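You operate a simulated robot arm through the tools that you are given. There is no shell and no other tool. Be economical: measure what you need, move in short steps, check, and stop when the job is done.

You run a simulated robot arm. Do the job below in one go: nothing can be reset, and whatever is moved stays where it is left.

Task
Put things in order on the top of the folding table. At the end: the brown wooden block from the top of the folding table is on the yellow gift box; the green type brush stands where the brown round brush stood; the blue lens brush stands on top of the red canister; the brown round brush stands where the brown wooden block stood; whatever was shut is shut again. Leave all else as you found it, and nothing knocked over.

The check looks at the end state, three seconds after you hand in, the way a careful person would. Anything else that was tipped, shoved, dropped, spilled or broken makes it a failure.

Robot
A 6-joint arm with a two-finger gripper, fixed in place. Base frame: the origin is at the foot of the arm, x ahead of it, y to its left, z up; the work surface is at about z = 0. Readings come in mm, degrees, newtons and seconds.
With the tool pointing down near the work surface it reaches from about 180 to 480 mm from the base axis. Its first joint turns from -66.0 to 66.0 degrees. Payload 1.76 kg.
Tool frame: the origin (TCP) lies between the finger pads and is the grasp point; the fingertips stand 29 mm ahead of it; z points along the fingers, y is the line along which they close. The gripper opens to 82 mm. The gripper's body begins 58 mm behind the TCP.
Orientation is told as [roll, pitch, yaw] about the base's x, y, z axes, in that order, counted from this pose: with the fingers straight down and closing along the base's y, the tool's x points along the base's -x, its y along +y and its z along -z.

Tools
- The arm moves only by the tool play_rows. Its arguments are lists of equal length, an entry for each row: "slide": the shift along the tool's x, y, z in mm, a list of three; "rot": the turn, a rotation vector about the tool's x, y, z in degrees, a list of three. In form: {"slide": [[x, y, z], ...], "rot": [[wx, wy, wz], ...]}. A call has 1 to 10 rows; each row is the pose to reach, as a shift and turn from the pose commanded when the call began, along the tool's axes at that moment. "claw" is the finger opening in mm, from 0 to 82, set as the call begins (left out, the last holds). A row lasts 0.2 s, in which the tool goes at most 50 mm and 8.6 degrees; a call with a longer step from one row to the next is refused whole, and so is a gripper value outside its range. Where a pose cannot be reached the arm comes as near as it can. A force on the tool above 40 N (or 10 N above the force at the start of the call, whichever is more), or a blocked arm, ends the call early, and 0.2 s more pass. The fingers move at their own pace and stop on an object; they squeeze with about 34 N. The grip force told is the motor's: it shows also when the fingers shut on nothing. Time passes only in rows, and 0.2 s behind the last, so rows that repeat a pose let the fingers close. It gives the time, the measured TCP pose, the force on the tool (base axes), the opening and the grip force at its end, in the units of the frame above (readings bear some noise), with the torque about the TCP (base axes, N m) and any sound that the robot's microphone picked up, and new pictures: "show" is both (left out), scene, wrist or none.
- Cameras (640 x 400 px; columns grow to the right, rows downward): "scene" is fixed at [55.1, 332.4, 423.7]; the picture's right is [-0.71, -0.71, 0.00], its down [-0.41, 0.41, -0.81] and it looks along [0.58, -0.58, -0.58] (base axes); focal length 237 px, centre (320, 200). "wrist" rides on the gripper at [79, 4, -89] in the tool frame; the picture's right is [-0.05, 1.00, 0.00], its down [-0.71, -0.04, -0.71] and it looks along [-0.71, -0.04, 0.71] (tool axes); focal length 256 px, centre (320, 200).
- probe_pixels(camera, pixels): for up to 12 pixels [column, row] of the newest picture of that camera ("zoom" is the newest enlarged one), the place [x, y, z] in the base frame of the surface seen there, good to about 3 mm, but the place of the scene camera against the robot may be out by one fixed shift of up to 12 mm in any direction. No time passes.
- inspect(camera, box): a new picture of the part [left, top, right, bottom] of that camera's present view, enlarged. No time passes.
- finish_job(): hands the job in; it is judged then, once.

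Go step by step. Measure first, check grasps and placings, and put right what went wrong. The budget is 80 turns and 200 pictures, counting those below and the enlarged ones. Unless the task says otherwise, let go and move clear before handing in, and close with one line.

The tools are called as a command line: name --argument value ..., lists and objects as JSON in quotes. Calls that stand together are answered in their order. play_rows: Moves the arm, as the interface text tells. Its arguments: {"type":"object","properties":{"slide":{"type":"array"},"rot":{"type":"array"},"claw":{"type":"number"},"show":{"type":"string","enum":["both","scene","wrist","none"]}},"required":["slide","rot"]} The other tools are called the same way: probe_pixels (camera, pixels) gives the place of the surface under pixels of a picture; inspect (camera, box) takes an enlarged picture of a part of a camera's view; finish_job () hands the job in.

At the start:

```text
clock: 0.0
ee_pos: [264.5, 53.2, 288.9]
orientation: [-0.1, 0.0, 0.0]
ft_force: [-0.6, -0.2, -0.6]
torque: [-0.02, -0.03, 0.01]
opening: 82.2
finger_force: 0.1
```

scene: 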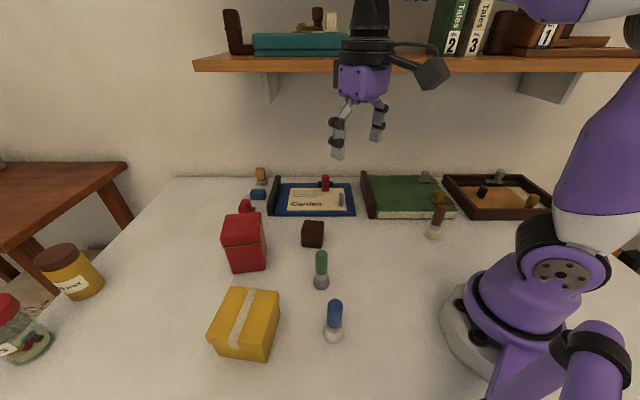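
wrist: 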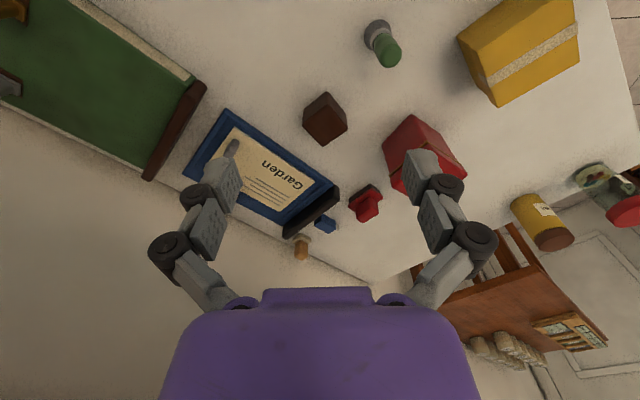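

The scene shows the blue brush (335,320), green brush (321,268), brown brush (436,222), brown block (313,234), red canister (244,242) and yellow box (245,325). I'll enlarge the views and measure.

inspect --camera "scene" --box '[180, 160, 380, 370]'

inspect --camera "scene" --box '[340, 150, 560, 280]'

probe_pixels --camera "scene" --pixels '[[335, 303], [333, 335], [321, 254], [321, 282], [439, 210], [433, 236], [313, 225], [312, 240], [243, 227], [245, 255], [245, 305], [242, 340]]'

probe_pixels --camera "wrist" --pixels '[[324, 103], [327, 120], [375, 25], [388, 52], [410, 130], [440, 140], [505, 30], [520, 60], [365, 205], [320, 135], [345, 125], [305, 110]]'

```text
1.90 times, centred on (280, 265) of scene
```

zoom: 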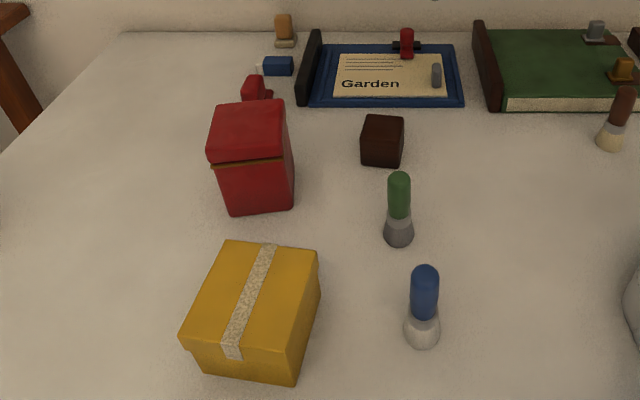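

```text
2.91 times, centred on (450, 215) of scene
```

zoom: 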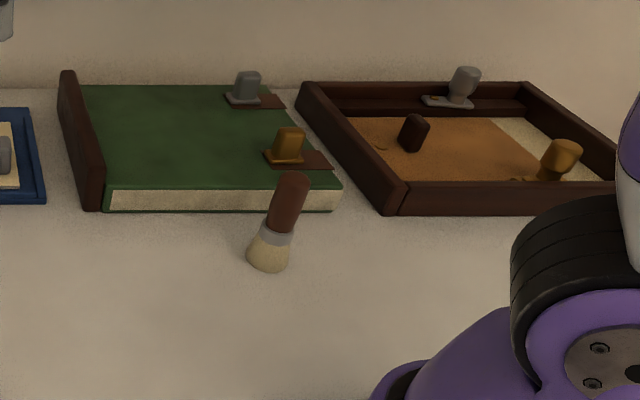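

```text
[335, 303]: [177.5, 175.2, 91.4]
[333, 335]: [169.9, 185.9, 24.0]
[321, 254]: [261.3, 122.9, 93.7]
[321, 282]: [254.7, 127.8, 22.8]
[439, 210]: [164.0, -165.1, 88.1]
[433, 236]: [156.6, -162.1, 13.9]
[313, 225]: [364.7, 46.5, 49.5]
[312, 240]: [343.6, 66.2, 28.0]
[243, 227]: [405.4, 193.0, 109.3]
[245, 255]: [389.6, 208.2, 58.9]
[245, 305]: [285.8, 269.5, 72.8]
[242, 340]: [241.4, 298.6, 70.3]
```

```text
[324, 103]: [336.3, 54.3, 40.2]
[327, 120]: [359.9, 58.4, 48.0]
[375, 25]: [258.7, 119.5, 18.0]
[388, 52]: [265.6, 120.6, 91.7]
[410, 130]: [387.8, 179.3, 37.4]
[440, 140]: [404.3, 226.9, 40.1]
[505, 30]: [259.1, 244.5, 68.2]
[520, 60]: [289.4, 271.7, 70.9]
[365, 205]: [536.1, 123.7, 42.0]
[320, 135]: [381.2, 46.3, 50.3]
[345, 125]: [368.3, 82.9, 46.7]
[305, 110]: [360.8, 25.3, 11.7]
```

The block is near (360,55) with its top about z 48. I'll enlarge the wrist view to get its corners, and the red canister and yellow box too.

inspect --camera "wrist" --box '[270, 70, 380, 160]'

inspect --camera "wrist" --box '[340, 0, 620, 220]'

```text
4.44 times, centred on (325, 115) of wrist
```

zoom: 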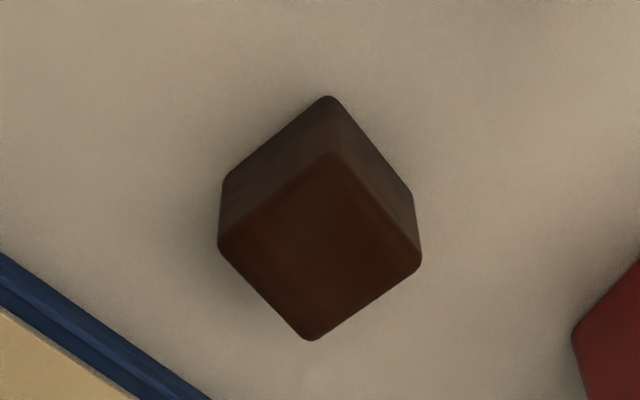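

```text
1.82 times, centred on (480, 110) of wrist
```

zoom: 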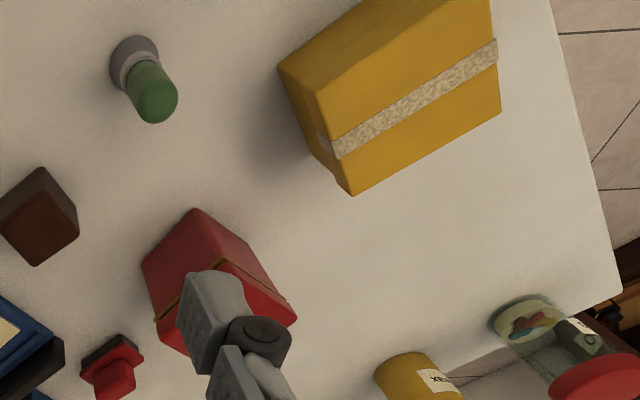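

Block's top-face corners in the wrist picture are about (327,105), (303,125), (347,128) and (323,146). I'll probe just inside them, plus the box top corners.

probe_pixels --camera "wrist" --pixels '[[327, 108], [305, 125], [345, 128], [323, 143], [325, 126]]'

probe_pixels --camera "zoom" --pixels '[[318, 96], [352, 190], [497, 108], [490, 5], [400, 100]]'

probe_pixels --camera "scene" --pixels '[[228, 216], [259, 214], [224, 243], [263, 240], [228, 290], [276, 294], [211, 338], [260, 347], [244, 230]]'

```text
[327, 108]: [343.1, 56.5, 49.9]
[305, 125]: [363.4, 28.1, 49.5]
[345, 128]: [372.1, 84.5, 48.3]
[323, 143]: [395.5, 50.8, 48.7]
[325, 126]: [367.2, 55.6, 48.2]
```

```text
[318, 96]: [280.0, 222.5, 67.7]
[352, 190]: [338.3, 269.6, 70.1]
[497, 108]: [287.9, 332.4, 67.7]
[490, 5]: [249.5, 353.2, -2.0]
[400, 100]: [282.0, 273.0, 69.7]
```

```text
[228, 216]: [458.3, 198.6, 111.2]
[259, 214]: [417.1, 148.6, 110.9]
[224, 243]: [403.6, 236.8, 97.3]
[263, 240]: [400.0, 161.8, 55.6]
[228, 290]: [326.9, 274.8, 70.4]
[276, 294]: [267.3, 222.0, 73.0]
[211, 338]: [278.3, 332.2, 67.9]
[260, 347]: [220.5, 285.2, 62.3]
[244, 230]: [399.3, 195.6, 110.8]
```

The block's centre is about (368.5,55), top z 49, with edges turned about 37.5°. I'm moving above it with yaw 37.5°.

play_rows --slide '[[-21, 0, 34], [-42, 1, 68], [-62, 1, 102], [-83, 2, 136], [-104, 2, 169]]' --rot '[[0, 0, -7.5], [0, 0, -15], [0, 0, -22.5], [0, 0, -30], [0, 0, -37.5]]' --claw 82

```text
clock: 1.2
ee_pos: [369.1, 56.4, 117.2]
orientation: [-0.1, 0.0, 37.5]
ft_force: [0.4, -0.3, 0.1]
torque: [0.0, -0.01, 0.02]
opening: 81.9
finger_force: 0.1
```

scene: 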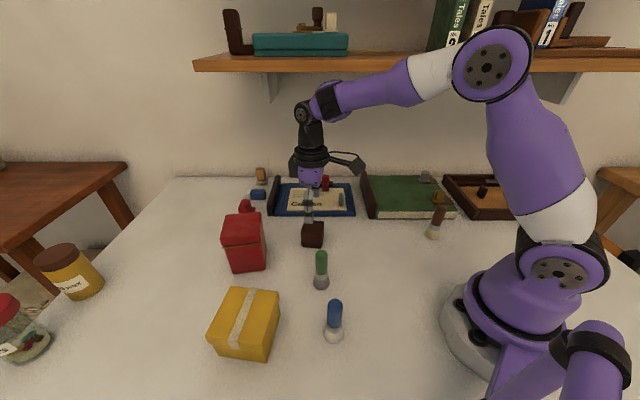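
wrist: 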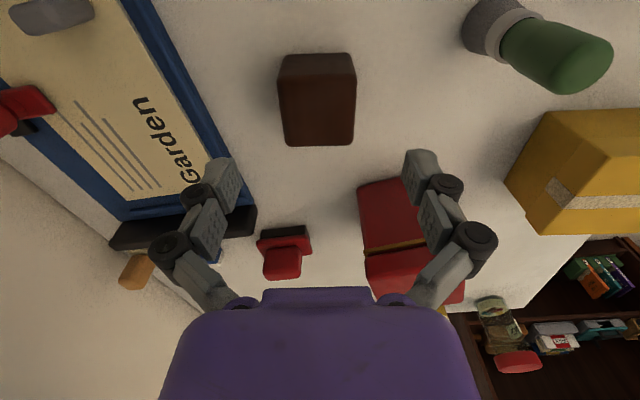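

The block's edges line up well with the gripper (top face about 283–355, 75–145). I'll probe the corners to refine its centre.

probe_pixels --camera "wrist" --pixels '[[285, 81], [353, 77], [288, 142], [351, 139], [318, 110], [390, 190], [362, 210], [370, 243], [505, 18], [490, 45]]'

```text
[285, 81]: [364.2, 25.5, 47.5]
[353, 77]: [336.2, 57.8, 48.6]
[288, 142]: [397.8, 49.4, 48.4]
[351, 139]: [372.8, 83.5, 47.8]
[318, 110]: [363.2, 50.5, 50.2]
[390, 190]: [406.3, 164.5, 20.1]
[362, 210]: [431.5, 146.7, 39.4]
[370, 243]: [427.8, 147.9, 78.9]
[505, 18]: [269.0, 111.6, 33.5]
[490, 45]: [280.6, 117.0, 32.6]
```

Block centre is (368,54). Next I descend and grip.

play_rows --slide '[[0, 0, 28], [0, 0, 56], [0, 0, 83], [0, 0, 83]]' --rot '[[0, 0, 0], [0, 0, 0], [0, 0, 0], [0, 0, 0]]' --show "none"

play_rows --slide '[[0, 0, 0], [0, 0, 0], [0, 0, 0]]' --rot '[[0, 0, 0], [0, 0, 0], [0, 0, 0]]' --claw 25

```text
clock: 2.2
ee_pos: [368.9, 55.7, 33.5]
orientation: [0.0, 0.1, 37.5]
ft_force: [-0.1, -0.7, -0.5]
torque: [-0.01, 0.01, 0.01]
opening: 81.9
finger_force: 0.0
```

```text
clock: 3.0
ee_pos: [368.9, 54.4, 34.9]
orientation: [0.0, -0.1, 37.5]
ft_force: [1.8, 1.1, 13.7]
torque: [-0.12, 0.05, -0.03]
opening: 49.0
finger_force: 33.9
```

scene: 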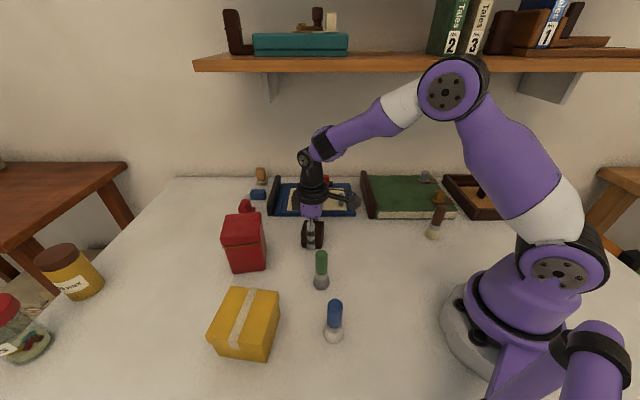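
wrist: 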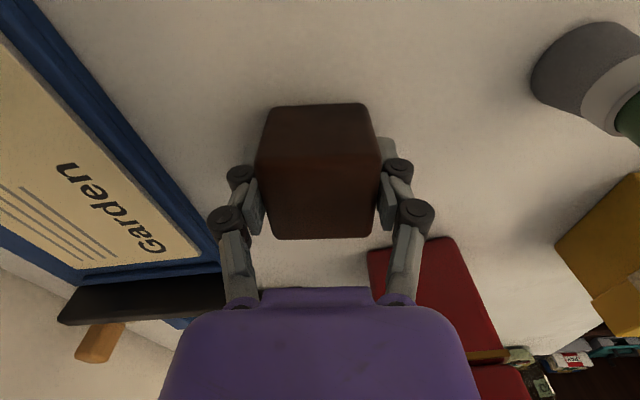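

The block is gripped (opening 49, force 34 N). I'll lift it and carry it above the yellow box centre at about (284,277).

play_rows --slide '[[0, 0, -20], [0, 0, -55], [0, 0, -95], [0, 0, -135], [-11, 38, -135], [-23, 76, -135], [-34, 114, -135], [-45, 152, -135], [-57, 190, -135], [-68, 227, -135]]' --rot '[[0, 0, 0], [0, 0, 0], [0, 0, 0], [0, 0, 0], [0, 0, 0], [0, 0, 0], [0, 0, 0], [0, 0, 0], [0, 0, 0], [0, 0, 0]]'

```text
clock: 5.2
ee_pos: [286.3, 277.9, 171.0]
orientation: [0.1, 0.0, 37.5]
ft_force: [-0.4, 0.7, -1.0]
torque: [0.0, 0.03, 0.01]
opening: 49.1
finger_force: 34.0
```

scene: 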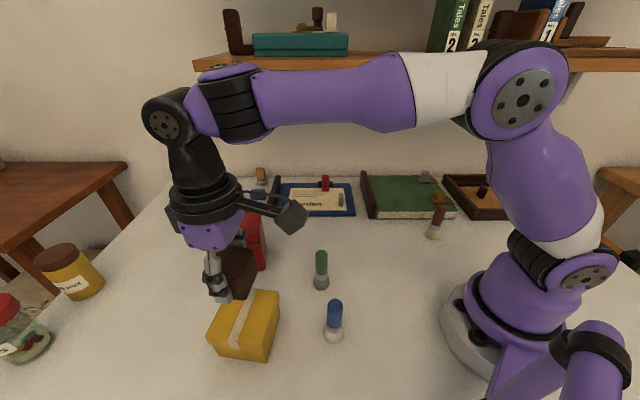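
wrist: 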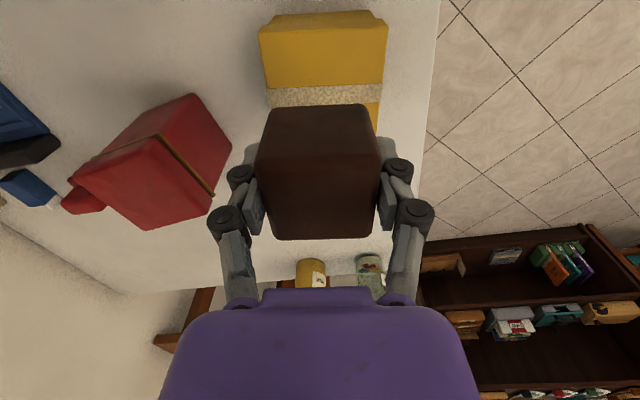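

Block hangs over the box. I'll check the box's top edges (e.g. (266,85), (384,80)) and the canister top before lowering.

inspect --camera "wrist" --box '[60, 0, 400, 240]'

probe_pixels --camera "wrist" --pixels '[[262, 36], [268, 85], [384, 28], [382, 80], [320, 36], [325, 60], [180, 98], [228, 145], [82, 180], [150, 225], [155, 160], [120, 180]]'

```text
1.67 times, centred on (230, 120) of wrist
```

zoom: 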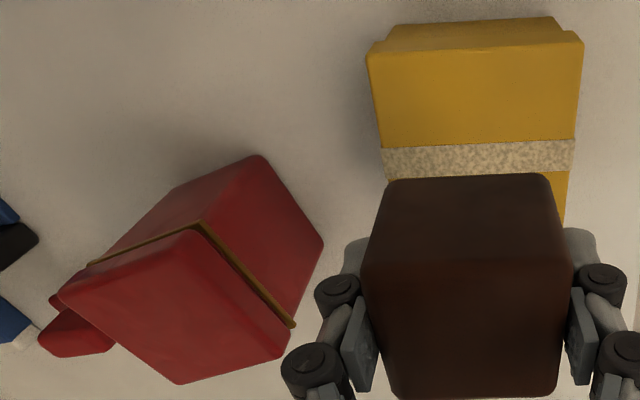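

```text
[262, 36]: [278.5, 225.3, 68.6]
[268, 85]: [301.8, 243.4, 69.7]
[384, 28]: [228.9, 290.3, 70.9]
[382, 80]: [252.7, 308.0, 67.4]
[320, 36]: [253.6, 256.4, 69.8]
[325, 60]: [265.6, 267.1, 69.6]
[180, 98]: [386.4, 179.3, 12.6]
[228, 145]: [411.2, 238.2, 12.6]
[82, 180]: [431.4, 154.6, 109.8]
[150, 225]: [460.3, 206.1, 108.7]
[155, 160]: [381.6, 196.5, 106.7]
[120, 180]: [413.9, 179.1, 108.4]
```

Box centre is (284,279), and the gripper is over it. I'm lowering the block about 67 mm onto the box.

play_rows --slide '[[0, 0, 25], [0, 0, 48], [0, 0, 60], [0, 0, 64], [0, 0, 66], [0, 0, 66]]' --rot '[[0, 0, 0], [0, 0, 0], [0, 0, 0], [0, 0, 0], [0, 0, 0], [0, 0, 0]]'

inspect --camera "scene" --box '[180, 200, 320, 370]'

probe_pixels --camera "wrist" --pixels '[[262, 20], [320, 20], [380, 20]]'

```text
clock: 6.6
ee_pos: [285.7, 276.5, 105.0]
orientation: [0.0, -0.1, 37.5]
ft_force: [-1.2, 0.0, 4.7]
torque: [-0.05, 0.0, -0.03]
opening: 48.9
finger_force: 34.0
```

scene: 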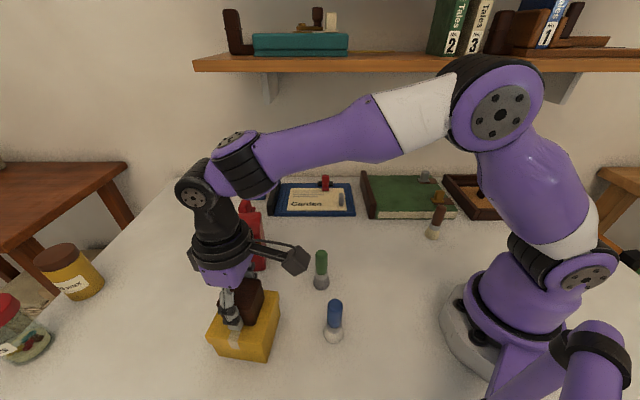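
wrist: 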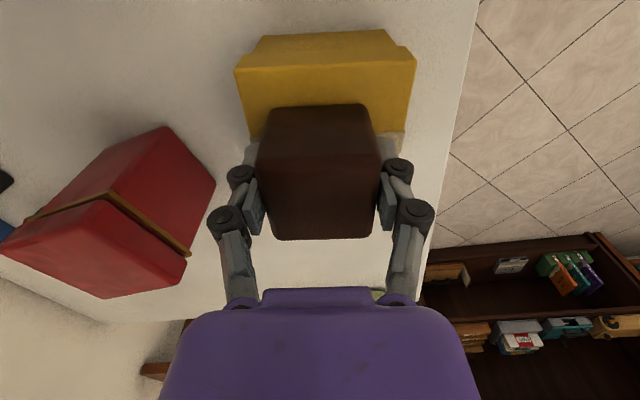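

```text
2.35 times, centred on (250, 285) of scene
```

zoom: 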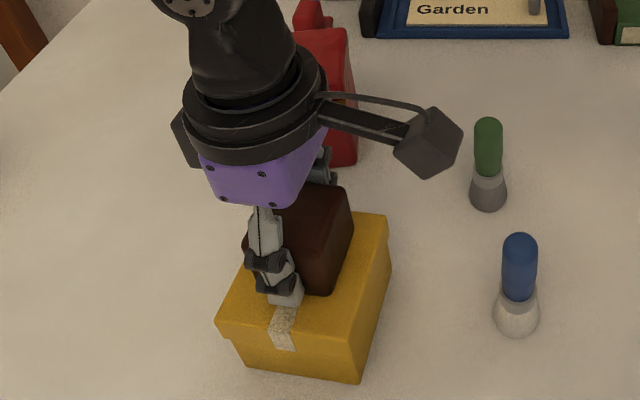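

```text
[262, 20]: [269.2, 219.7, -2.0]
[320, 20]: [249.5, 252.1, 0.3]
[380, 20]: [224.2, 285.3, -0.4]
```

Contact is felt (force up to +4.7 N). I'll open and rise.

play_rows --slide '[[0, 0, 0], [0, 0, 0], [0, 0, -30], [0, 0, -70], [0, 0, -110]]' --rot '[[0, 0, 0], [0, 0, 0], [0, 0, 0], [0, 0, 0], [0, 0, 0]]' --claw 75

inspect --camera "wrist" --box '[60, 0, 460, 250]'

```text
clock: 7.8
ee_pos: [287.7, 275.0, 214.1]
orientation: [0.0, 0.0, 37.5]
ft_force: [-0.2, -0.3, 0.4]
torque: [-0.05, 0.01, 0.0]
opening: 74.9
finger_force: 0.0
```

scene: 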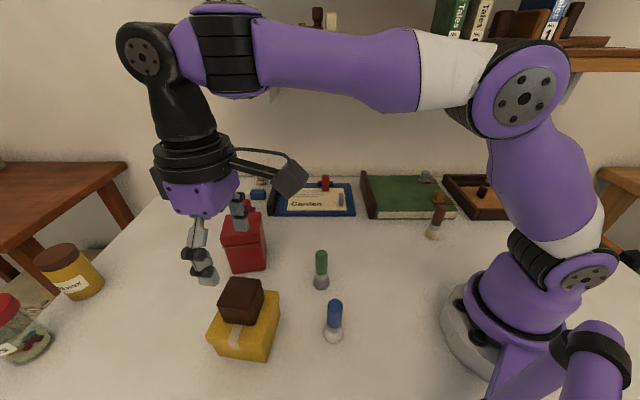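
wrist: 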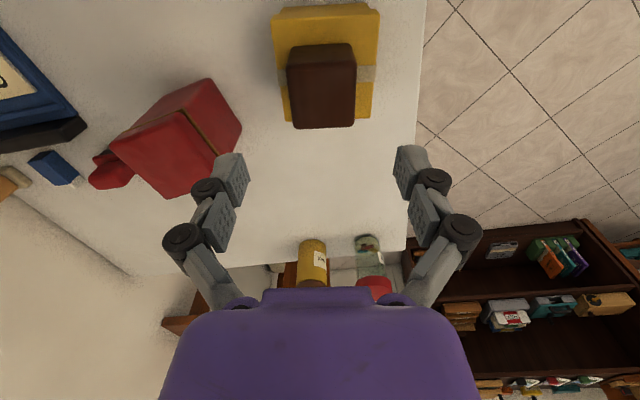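

```text
1.60 times, centred on (260, 125) of wrist
```

zoom: 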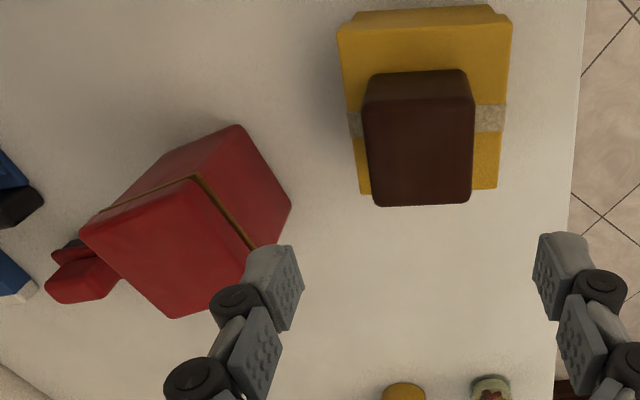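

The block rests on the box. Now I'll probe the canister top while it's in view.

probe_pixels --camera "zoom" --pixels '[[190, 186], [88, 235], [172, 312], [238, 255], [170, 245], [210, 290], [220, 220]]'

probe_pixels --camera "scene" --pixels '[[433, 228], [439, 195], [437, 215], [433, 240]]'

```text
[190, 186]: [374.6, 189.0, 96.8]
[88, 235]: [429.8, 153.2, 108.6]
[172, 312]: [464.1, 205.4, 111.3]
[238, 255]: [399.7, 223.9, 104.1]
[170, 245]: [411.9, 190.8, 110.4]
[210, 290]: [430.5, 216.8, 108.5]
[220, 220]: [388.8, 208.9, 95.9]
```

```text
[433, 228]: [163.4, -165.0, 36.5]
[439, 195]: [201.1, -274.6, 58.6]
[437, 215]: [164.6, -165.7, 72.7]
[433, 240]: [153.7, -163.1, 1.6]
```

The canister top is centred at about (420,197.5), z 110. Now I'll sweep at height over to the brown brush near (163,-163).

play_rows --slide '[[29.4, -34.2, 0], [58.4, -68.6, 0], [88.2, -102.5, 0], [117.9, -136.3, 0], [148.5, -169.6, 0], [187.8, -196.1, 0], [229.9, -218.1, 0], [273.1, -236.5, 0], [316.4, -253.6, 0], [357.9, -269.8, 0]]' --rot '[[0, 0, 8.2], [0, 0, 16.4], [0, 0, 24.6], [0, 0, 32.8], [0, 0, 41], [0, 0, 49.2], [0, 0, 57.4], [0, 0, 65.6], [0, 0, 73.8], [0, 0, 82]]' --claw 82

inspect --camera "wrist" --box '[220, 0, 420, 125]'

```text
clock: 10.0
ee_pos: [167.8, -154.9, 213.7]
orientation: [0.0, 0.0, -44.6]
ft_force: [0.1, 0.6, -0.8]
torque: [0.04, -0.03, 0.01]
opening: 81.8
finger_force: 0.1
```

scene: 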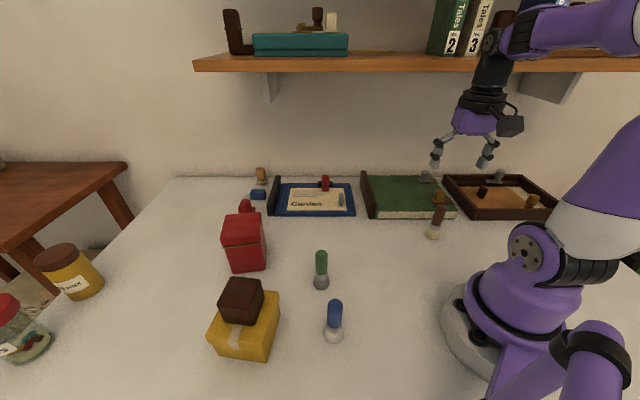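
wrist: 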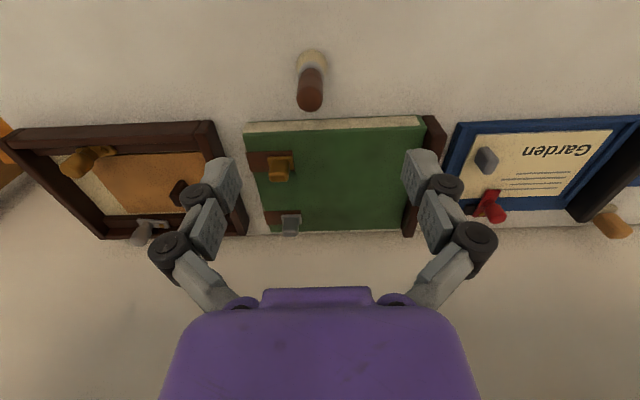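

```text
3.20 times, centred on (320, 62) of wrist
```

zoom: 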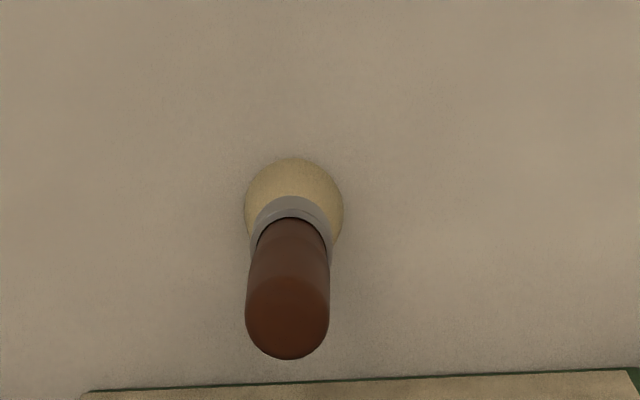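

The brush is at zoom (290,200–350), with the book edge just beyond at row 385. I'll probe the brush and the book edge.

probe_pixels --camera "zoom" --pixels '[[293, 165], [248, 205], [338, 205], [287, 300], [287, 345], [250, 300], [325, 300], [287, 320], [290, 225], [290, 395], [100, 398], [290, 150]]'

probe_pixels --camera "wrist" --pixels '[[245, 124], [425, 118], [330, 150], [279, 158], [270, 180]]'

```text
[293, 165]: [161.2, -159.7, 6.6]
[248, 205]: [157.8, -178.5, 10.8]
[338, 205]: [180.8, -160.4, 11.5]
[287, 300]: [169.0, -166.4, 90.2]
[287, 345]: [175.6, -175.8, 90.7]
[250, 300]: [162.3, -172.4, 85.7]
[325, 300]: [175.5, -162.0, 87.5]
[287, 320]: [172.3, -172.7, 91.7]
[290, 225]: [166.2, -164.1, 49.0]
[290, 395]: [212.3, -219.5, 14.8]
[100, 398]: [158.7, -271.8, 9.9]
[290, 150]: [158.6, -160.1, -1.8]
```

```text
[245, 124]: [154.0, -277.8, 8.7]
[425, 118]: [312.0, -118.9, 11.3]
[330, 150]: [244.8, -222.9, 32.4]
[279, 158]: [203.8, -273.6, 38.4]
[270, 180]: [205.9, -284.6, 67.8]
```

Brush axis is at about (170,-169.5), handle z 45–91. I'll move above it and check alignment.

play_rows --slide '[[-7, -4, 30], [-13.7, -6.8, 70], [-13.7, -6.8, 70]]' --rot '[[0, 0, 0], [0, 0, 0], [0, 0, 0]]'

inspect --camera "wrist" --box '[200, 50, 440, 200]'

```text
clock: 10.8
ee_pos: [169.5, -169.7, 142.1]
orientation: [-0.1, 0.0, -44.5]
ft_force: [0.1, -1.3, -0.5]
torque: [0.0, 0.01, 0.02]
opening: 81.9
finger_force: 0.1
```

scene: 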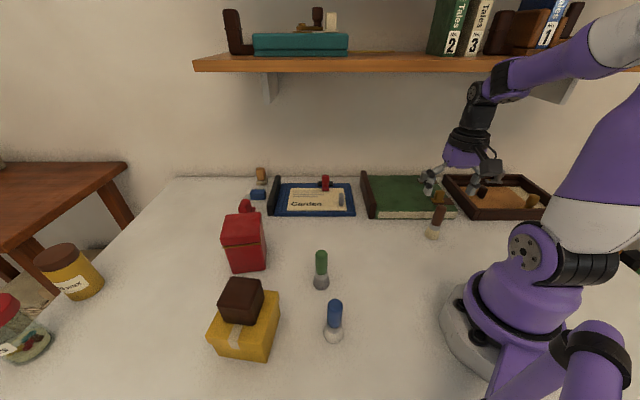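
wrist: 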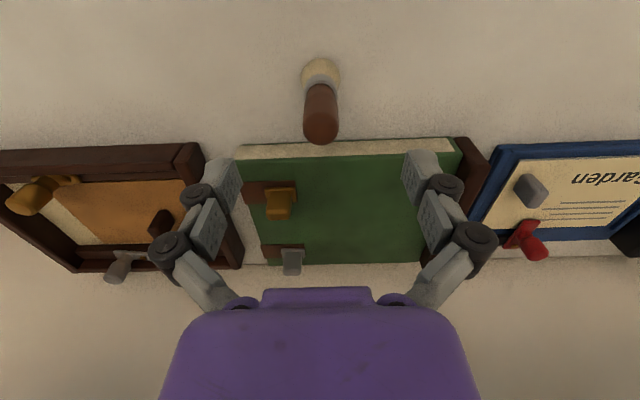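

```text
2.67 times, centred on (320, 125) of wrist
```

zoom: 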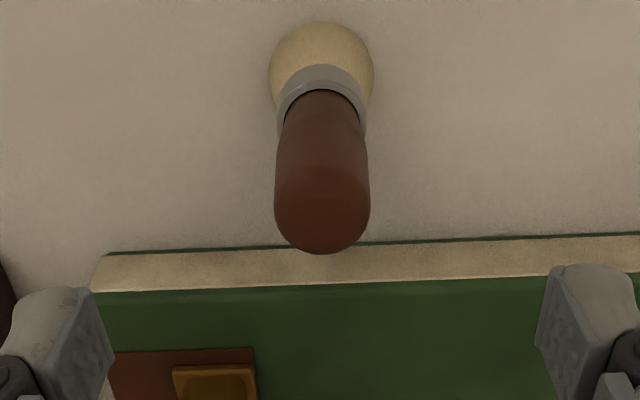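

The brush is centred (col 320, handle top row ~130 as predicted), so its standing place is (169.5,-169.7). I'll descend to z 68 and grip.

play_rows --slide '[[0, 0, 25], [0, 0, 50], [0, 0, 74], [0, 0, 74]]' --rot '[[0, 0, 0], [0, 0, 0], [0, 0, 0], [0, 0, 0]]' --show "none"

play_rows --slide '[[0, 0, 0], [0, 0, 0], [0, 0, 0]]' --rot '[[0, 0, 0], [0, 0, 0], [0, 0, 0]]' --claw 5

```text
clock: 11.8
ee_pos: [169.8, -170.0, 70.4]
orientation: [0.0, 0.0, -44.4]
ft_force: [-0.5, 0.5, 0.0]
torque: [0.0, -0.03, -0.01]
opening: 82.2
finger_force: 0.1
```

```text
clock: 12.6
ee_pos: [169.8, -169.8, 70.8]
orientation: [-0.1, -0.1, -44.6]
ft_force: [-0.2, -2.6, 10.6]
torque: [-0.14, -0.13, -0.02]
opening: 21.9
finger_force: 34.4
```

scene: 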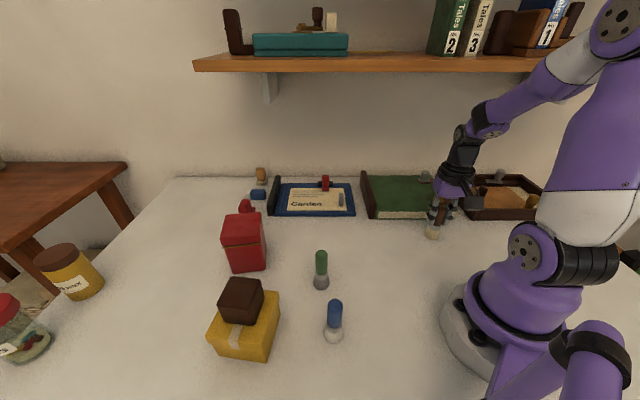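
wrist: 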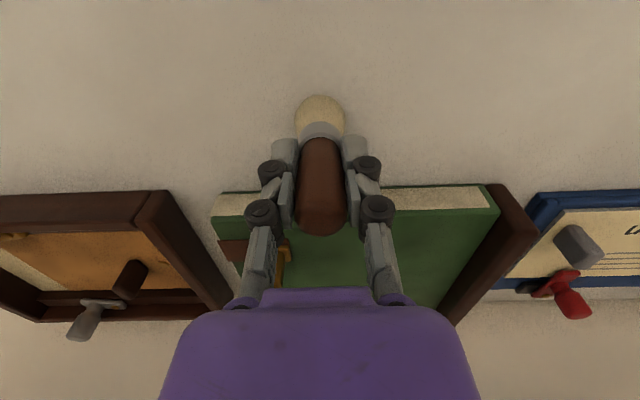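

The brown brush is gripped (opening 22). I'll lift it and carry it above the block's former place (368,54.5).

play_rows --slide '[[0, 0, -40], [0, 0, -88], [2, 37.3, -88], [4, 74.6, -88], [6, 112, -88], [8, 149.3, -88], [10, 186.6, -88], [12, 224, -88], [14, 261.2, -88], [15.8, 298.5, -88]]' --rot '[[0, 0, 0], [0, 0, 0], [0, 0, -5], [0, 0, -10], [0, 0, -15], [0, 0, -20], [0, 0, -25], [0, 0, -30], [0, 0, -35], [0, 0, -40]]'

```text
clock: 14.8
ee_pos: [368.7, 56.0, 159.6]
orientation: [0.1, -0.1, -4.5]
ft_force: [0.7, -0.3, -0.6]
torque: [0.01, -0.02, 0.03]
opening: 21.8
finger_force: 33.4
```

scene: 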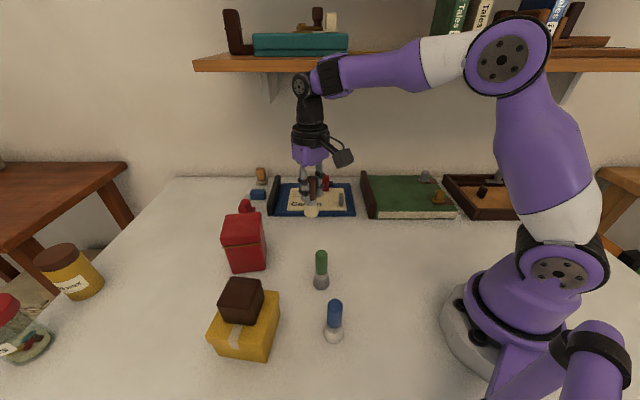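
wrist: 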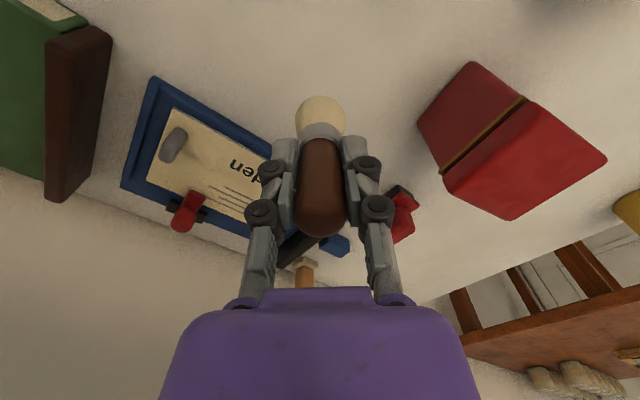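

Over the block's place; lowering 88 mm back to the grasp height.

play_rows --slide '[[0, 0, 30], [0, 0, 60], [0, 0, 78], [0, 0, 84], [0, 0, 87.5], [0, 0, 87.5]]' --rot '[[0, 0, 0], [0, 0, 0], [0, 0, 0], [0, 0, 0], [0, 0, 0], [0, 0, 0]]'

inspect --camera "scene" --box '[260, 170, 370, 260]'

```text
clock: 16.2
ee_pos: [368.4, 53.8, 71.1]
orientation: [0.0, 0.1, -4.5]
ft_force: [0.1, 0.5, -1.1]
torque: [-0.02, 0.02, 0.01]
opening: 21.8
finger_force: 33.9
```

scene: 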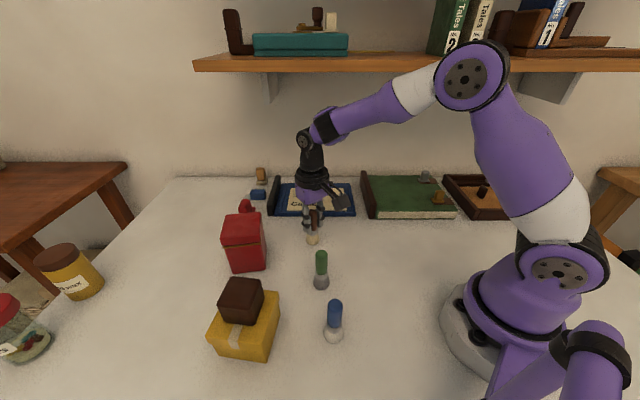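
wrist: 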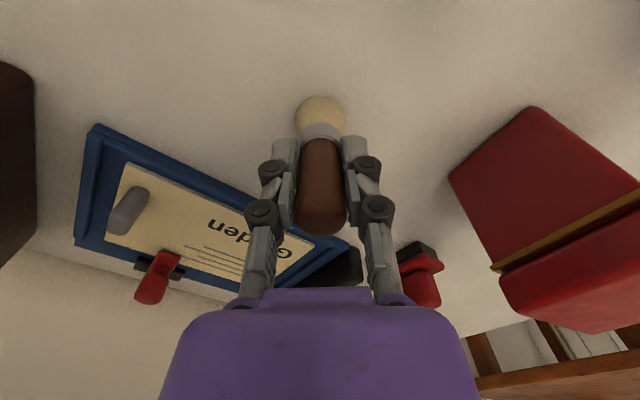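

```text
4.44 times, centred on (315, 215) of scene
```

zoom: 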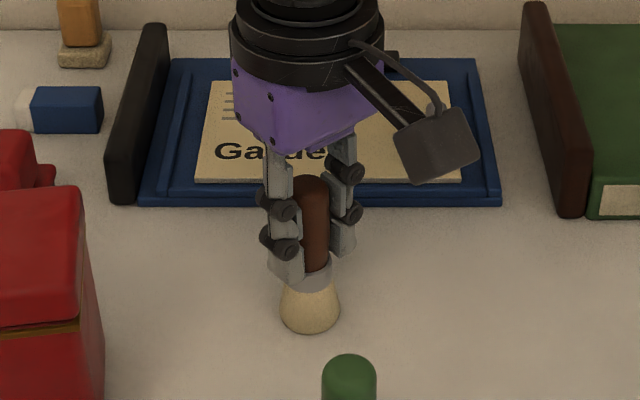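

No contact force yet, so I'll go down in tiny steps until I feel the table.

play_rows --slide '[[0, 0, 0.5], [0, 0, 1], [0, 0, 1.5], [0, 0, 1.5]]' --rot '[[0, 0, 0], [0, 0, 0], [0, 0, 0], [0, 0, 0]]' --show "none"

```text
clock: 17.2
ee_pos: [368.3, 54.2, 69.7]
orientation: [-0.1, 0.0, -4.4]
ft_force: [-0.2, -0.6, 5.6]
torque: [-0.07, -0.05, 0.01]
opening: 22.2
finger_force: 34.0
```

Contact at 5.6 N. I'll open and rise straight up.

play_rows --slide '[[0, 0, 0], [0, 0, 0], [0, 0, -20], [0, 0, -60], [0, 0, -100], [0, 0, -120]]' --rot '[[0, 0, 0], [0, 0, 0], [0, 0, 0], [0, 0, 0], [0, 0, 0], [0, 0, 0]]' --claw 82

inspect --camera "wrist" --box '[200, 0, 440, 150]'

```text
clock: 18.6
ee_pos: [367.6, 52.6, 190.7]
orientation: [0.0, 0.0, -4.4]
ft_force: [0.3, -0.1, 0.0]
torque: [0.02, 0.04, 0.02]
opening: 82.1
finger_force: 0.1
```

scene: 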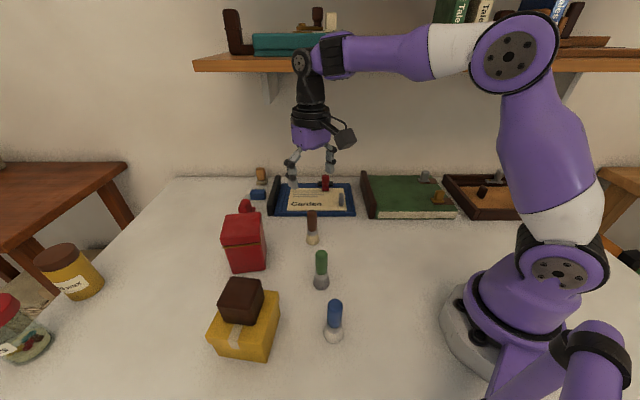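
wrist: 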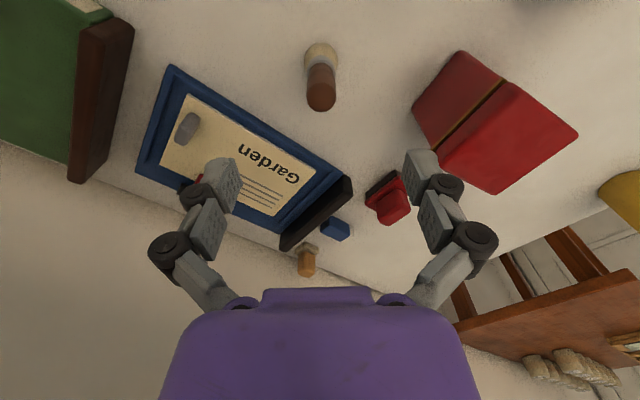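

```text
2.67 times, centred on (320, 75) of wrist
```

zoom: 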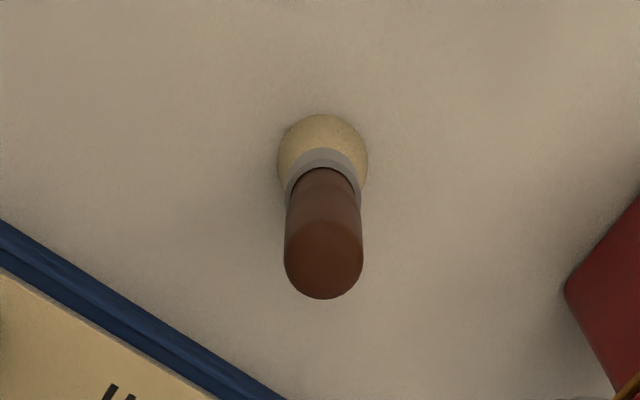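

The brown brush stands at its target. Now I move above the green brush at about (264,119).

play_rows --slide '[[36, 18.5, 0], [72, 37, 0], [108.7, 55.7, 15], [108.7, 55.7, 47], [108.7, 55.7, 47]]' --rot '[[0, 0, 0], [0, 0, 0], [0, 0, 0], [0, 0, 0], [0, 0, 0]]'

inspect --camera "wrist" --box '[200, 50, 440, 200]'

```text
clock: 19.8
ee_pos: [263.2, 116.9, 145.5]
orientation: [0.1, 0.0, -4.4]
ft_force: [-0.5, -1.0, 0.8]
torque: [0.01, -0.03, 0.01]
opening: 81.8
finger_force: 0.0
```

scene: 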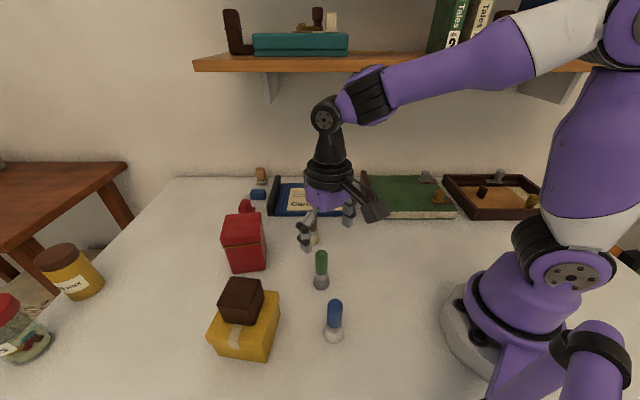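
wrist: 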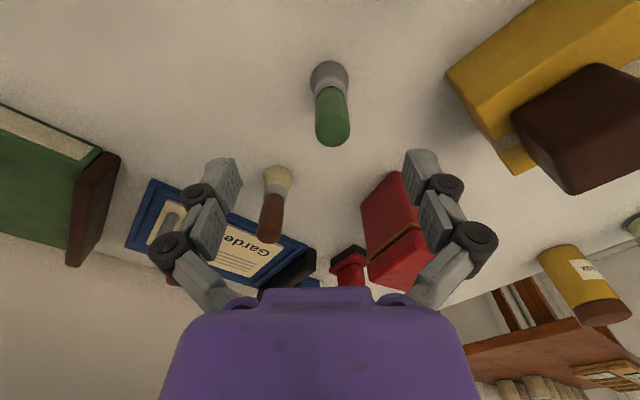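

```text
2.67 times, centred on (320, 125) of wrist
```

zoom: 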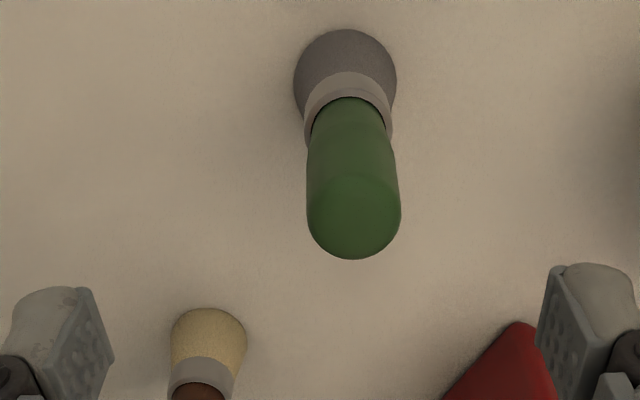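

The green brush appears about 8 mm to tool +y and 3 mm outward (handle col 333, row 132). I'll verify by probing.

probe_pixels --camera "zoom" --pixels '[[345, 33], [296, 85], [394, 85], [355, 205], [355, 253], [310, 200], [397, 200], [352, 222]]'

```text
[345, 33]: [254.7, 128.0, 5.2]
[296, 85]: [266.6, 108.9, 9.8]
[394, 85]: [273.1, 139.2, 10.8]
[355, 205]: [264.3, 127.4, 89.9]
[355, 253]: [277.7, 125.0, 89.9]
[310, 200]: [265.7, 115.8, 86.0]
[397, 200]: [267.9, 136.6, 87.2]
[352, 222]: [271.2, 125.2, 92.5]
```

Green brush axis is at about (268.5,125). I'll shift, descend to z 70 and grip.

play_rows --slide '[[-4.2, 7.4, 20], [-4.2, 7.4, 50], [-4.2, 7.4, 74.5], [-4.2, 7.4, 74.5]]' --rot '[[0, 0, 0], [0, 0, 0], [0, 0, 0], [0, 0, 0]]' --show "wrist"

play_rows --slide '[[0, 0, 0], [0, 0, 0], [0, 0, 0]]' --rot '[[0, 0, 0], [0, 0, 0], [0, 0, 0]]' --claw 5

```text
clock: 20.8
ee_pos: [268.8, 124.7, 70.0]
orientation: [0.0, 0.0, -4.5]
ft_force: [-0.5, -0.8, 0.0]
torque: [0.01, 0.0, 0.01]
opening: 81.7
finger_force: 0.0
```

wrist: 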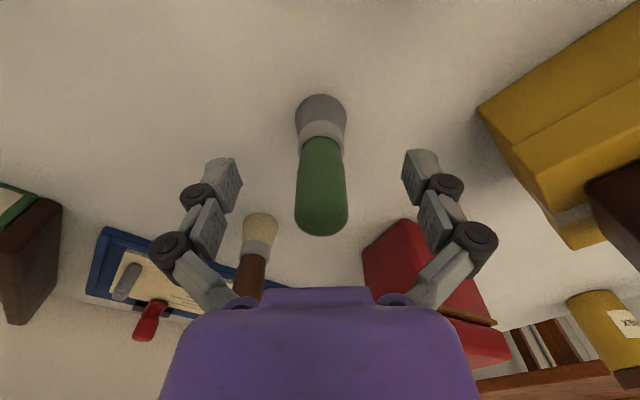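

```text
clock: 21.6
ee_pos: [268.9, 124.5, 69.9]
orientation: [0.0, -0.1, -4.5]
ft_force: [2.5, 0.1, 13.3]
torque: [0.02, -0.13, 0.0]
opening: 22.4
finger_force: 33.9
```

scene: 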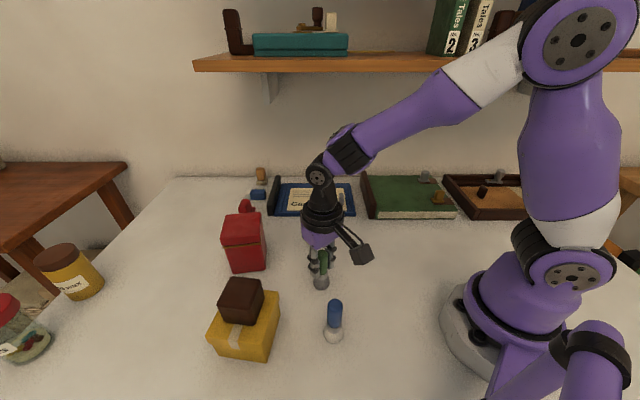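
wrist: 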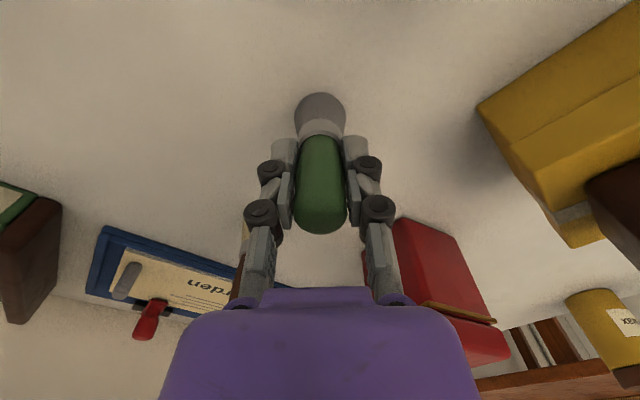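

The green brush is gripped, at the same height as the brown was. I'll lift it and carry it above (169.7,-169.7).

play_rows --slide '[[0, 0, -42], [0, 0, -88], [3.5, -37.6, -88], [8, -75.3, -88], [14.5, -113, -88], [23, -150.6, -88], [33.4, -188.2, -88], [45.9, -225.9, -88], [60.4, -263.5, -88], [75.9, -301.2, -88]]' --rot '[[0, 0, 0], [0, 0, 0], [0, 0, 5], [0, 0, 10], [0, 0, 15], [0, 0, 20], [0, 0, 25], [0, 0, 30], [0, 0, 35], [0, 0, 40]]' --show "scene"

play_rows --slide '[[0, 0, 0], [0, 0, 0]]' --rot '[[0, 0, 0], [0, 0, 0]]' --show "wrist"

```text
clock: 23.8
ee_pos: [167.2, -167.9, 156.2]
orientation: [-0.1, 0.0, -44.4]
ft_force: [0.3, -0.4, -0.6]
torque: [0.01, 0.03, 0.01]
opening: 22.5
finger_force: 34.3
```

scene: 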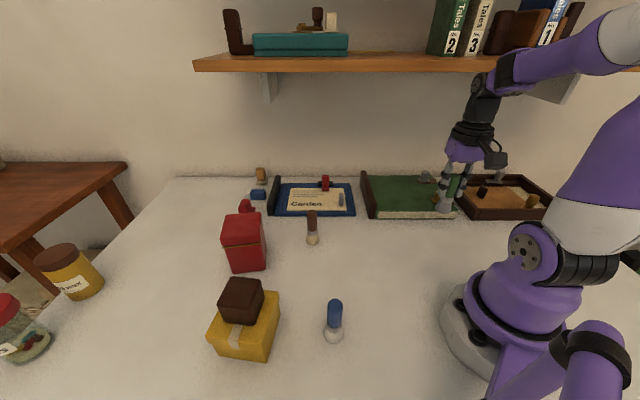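

```text
clock: 24.4
ee_pos: [168.0, -168.3, 156.2]
orientation: [0.0, 0.0, -44.5]
ft_force: [0.5, 0.3, -0.3]
torque: [-0.01, 0.01, 0.01]
opening: 22.5
finger_force: 34.1
```

wrist: 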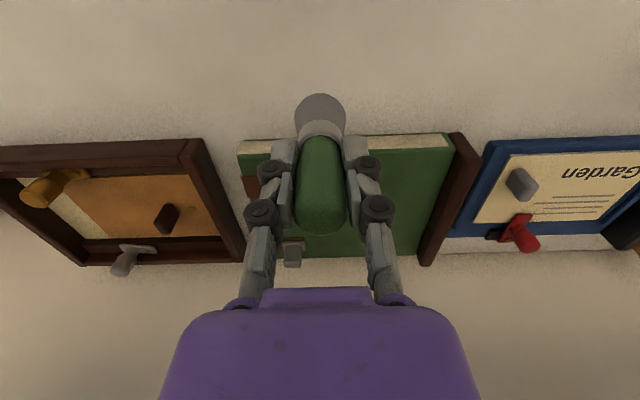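

It measures (168,-168.3), so I'll nudge outward 2 mm while lowering about 85 mm.

play_rows --slide '[[-2, 0, 30], [-2, 0, 60], [-2, 0, 78], [-2, 0, 84], [-2, 0, 84]]' --rot '[[0, 0, 0], [0, 0, 0], [0, 0, 0], [0, 0, 0], [0, 0, 0]]' --show "none"

play_rows --slide '[[0, 0, 0.7], [0, 0, 1.4], [0, 0, 2], [0, 0, 2]]' --rot '[[0, 0, 0], [0, 0, 0], [0, 0, 0], [0, 0, 0]]' --show "none"

```text
clock: 25.6
ee_pos: [169.8, -170.2, 72.1]
orientation: [0.0, -0.1, -44.5]
ft_force: [0.3, -0.8, -0.5]
torque: [0.01, -0.03, -0.02]
opening: 22.6
finger_force: 33.7
```

```text
clock: 26.6
ee_pos: [171.0, -171.0, 71.5]
orientation: [0.0, -0.1, -44.4]
ft_force: [0.5, 0.2, -0.8]
torque: [-0.01, 0.0, 0.01]
opening: 22.6
finger_force: 34.2
```

No contact yet; I'll lower in small steps further.

play_rows --slide '[[0.7, 0, 0.7], [0.7, 0, 1.4], [0.7, 0, 2], [0.7, 0, 2]]' --rot '[[0, 0, 0], [0, 0, 0], [0, 0, 0], [0, 0, 0]]'

```text
clock: 27.6
ee_pos: [170.9, -169.4, 69.0]
orientation: [0.0, -0.2, -44.4]
ft_force: [-0.1, 2.0, 25.6]
torque: [0.01, -0.1, -0.01]
opening: 22.7
finger_force: 33.8
```

scene: 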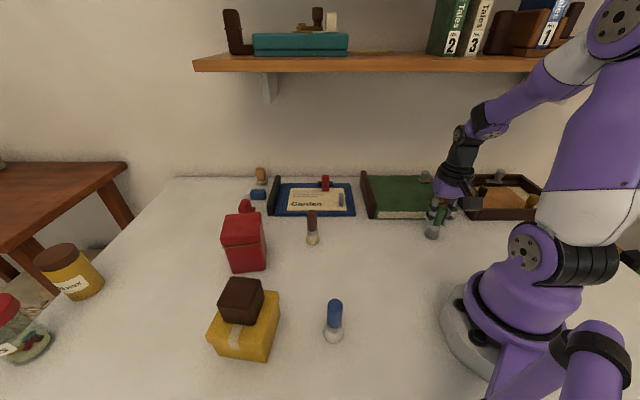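
wrist: 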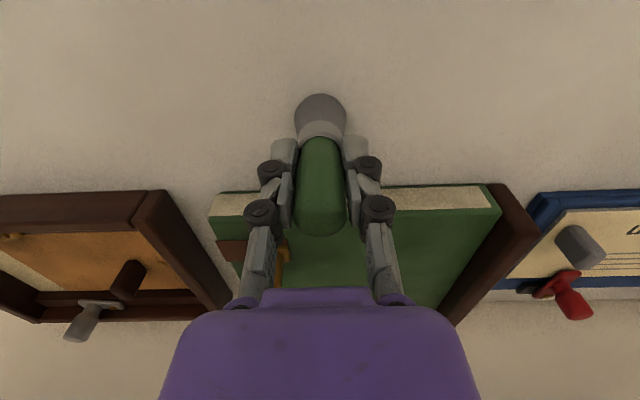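

Contact at 25 N; I'll ease up 1.3 mm first, then open and rise.

play_rows --slide '[[0, 0, -0.7], [0, 0, -1.3], [0, 0, -1.3]]' --rot '[[0, 0, 0], [0, 0, 0], [0, 0, 0]]' --show "none"

play_rows --slide '[[0, 0, 0], [0, 0, 0], [0, 0, -20], [0, 0, -60], [0, 0, -100], [0, 0, -140]]' --rot '[[0, 0, 0], [0, 0, 0], [0, 0, 0], [0, 0, 0], [0, 0, 0], [0, 0, 0]]' --claw 82

```text
clock: 28.4
ee_pos: [170.2, -169.1, 70.0]
orientation: [-0.1, 0.1, -44.5]
ft_force: [-0.1, -0.7, -0.1]
torque: [0.02, -0.01, -0.03]
opening: 22.6
finger_force: 33.5
```

```text
clock: 29.8
ee_pos: [171.4, -171.4, 211.0]
orientation: [0.0, 0.1, -44.5]
ft_force: [-0.3, -0.4, -0.3]
torque: [-0.03, -0.04, -0.01]
opening: 82.2
finger_force: 0.0
```

scene: 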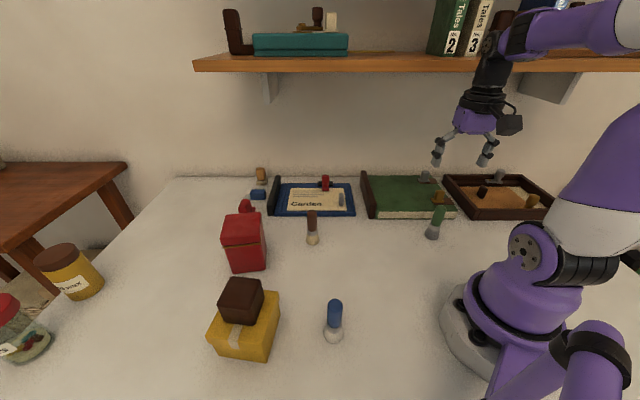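
wrist: 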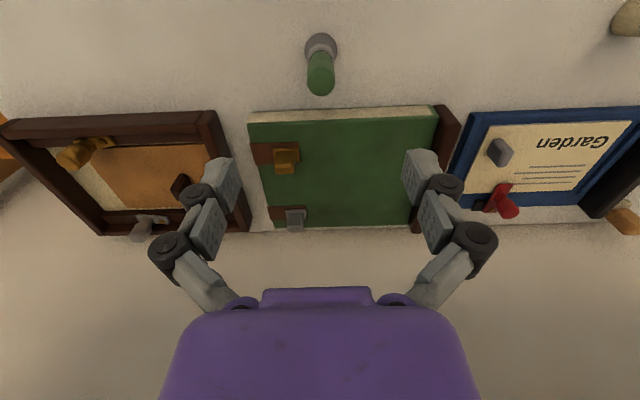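

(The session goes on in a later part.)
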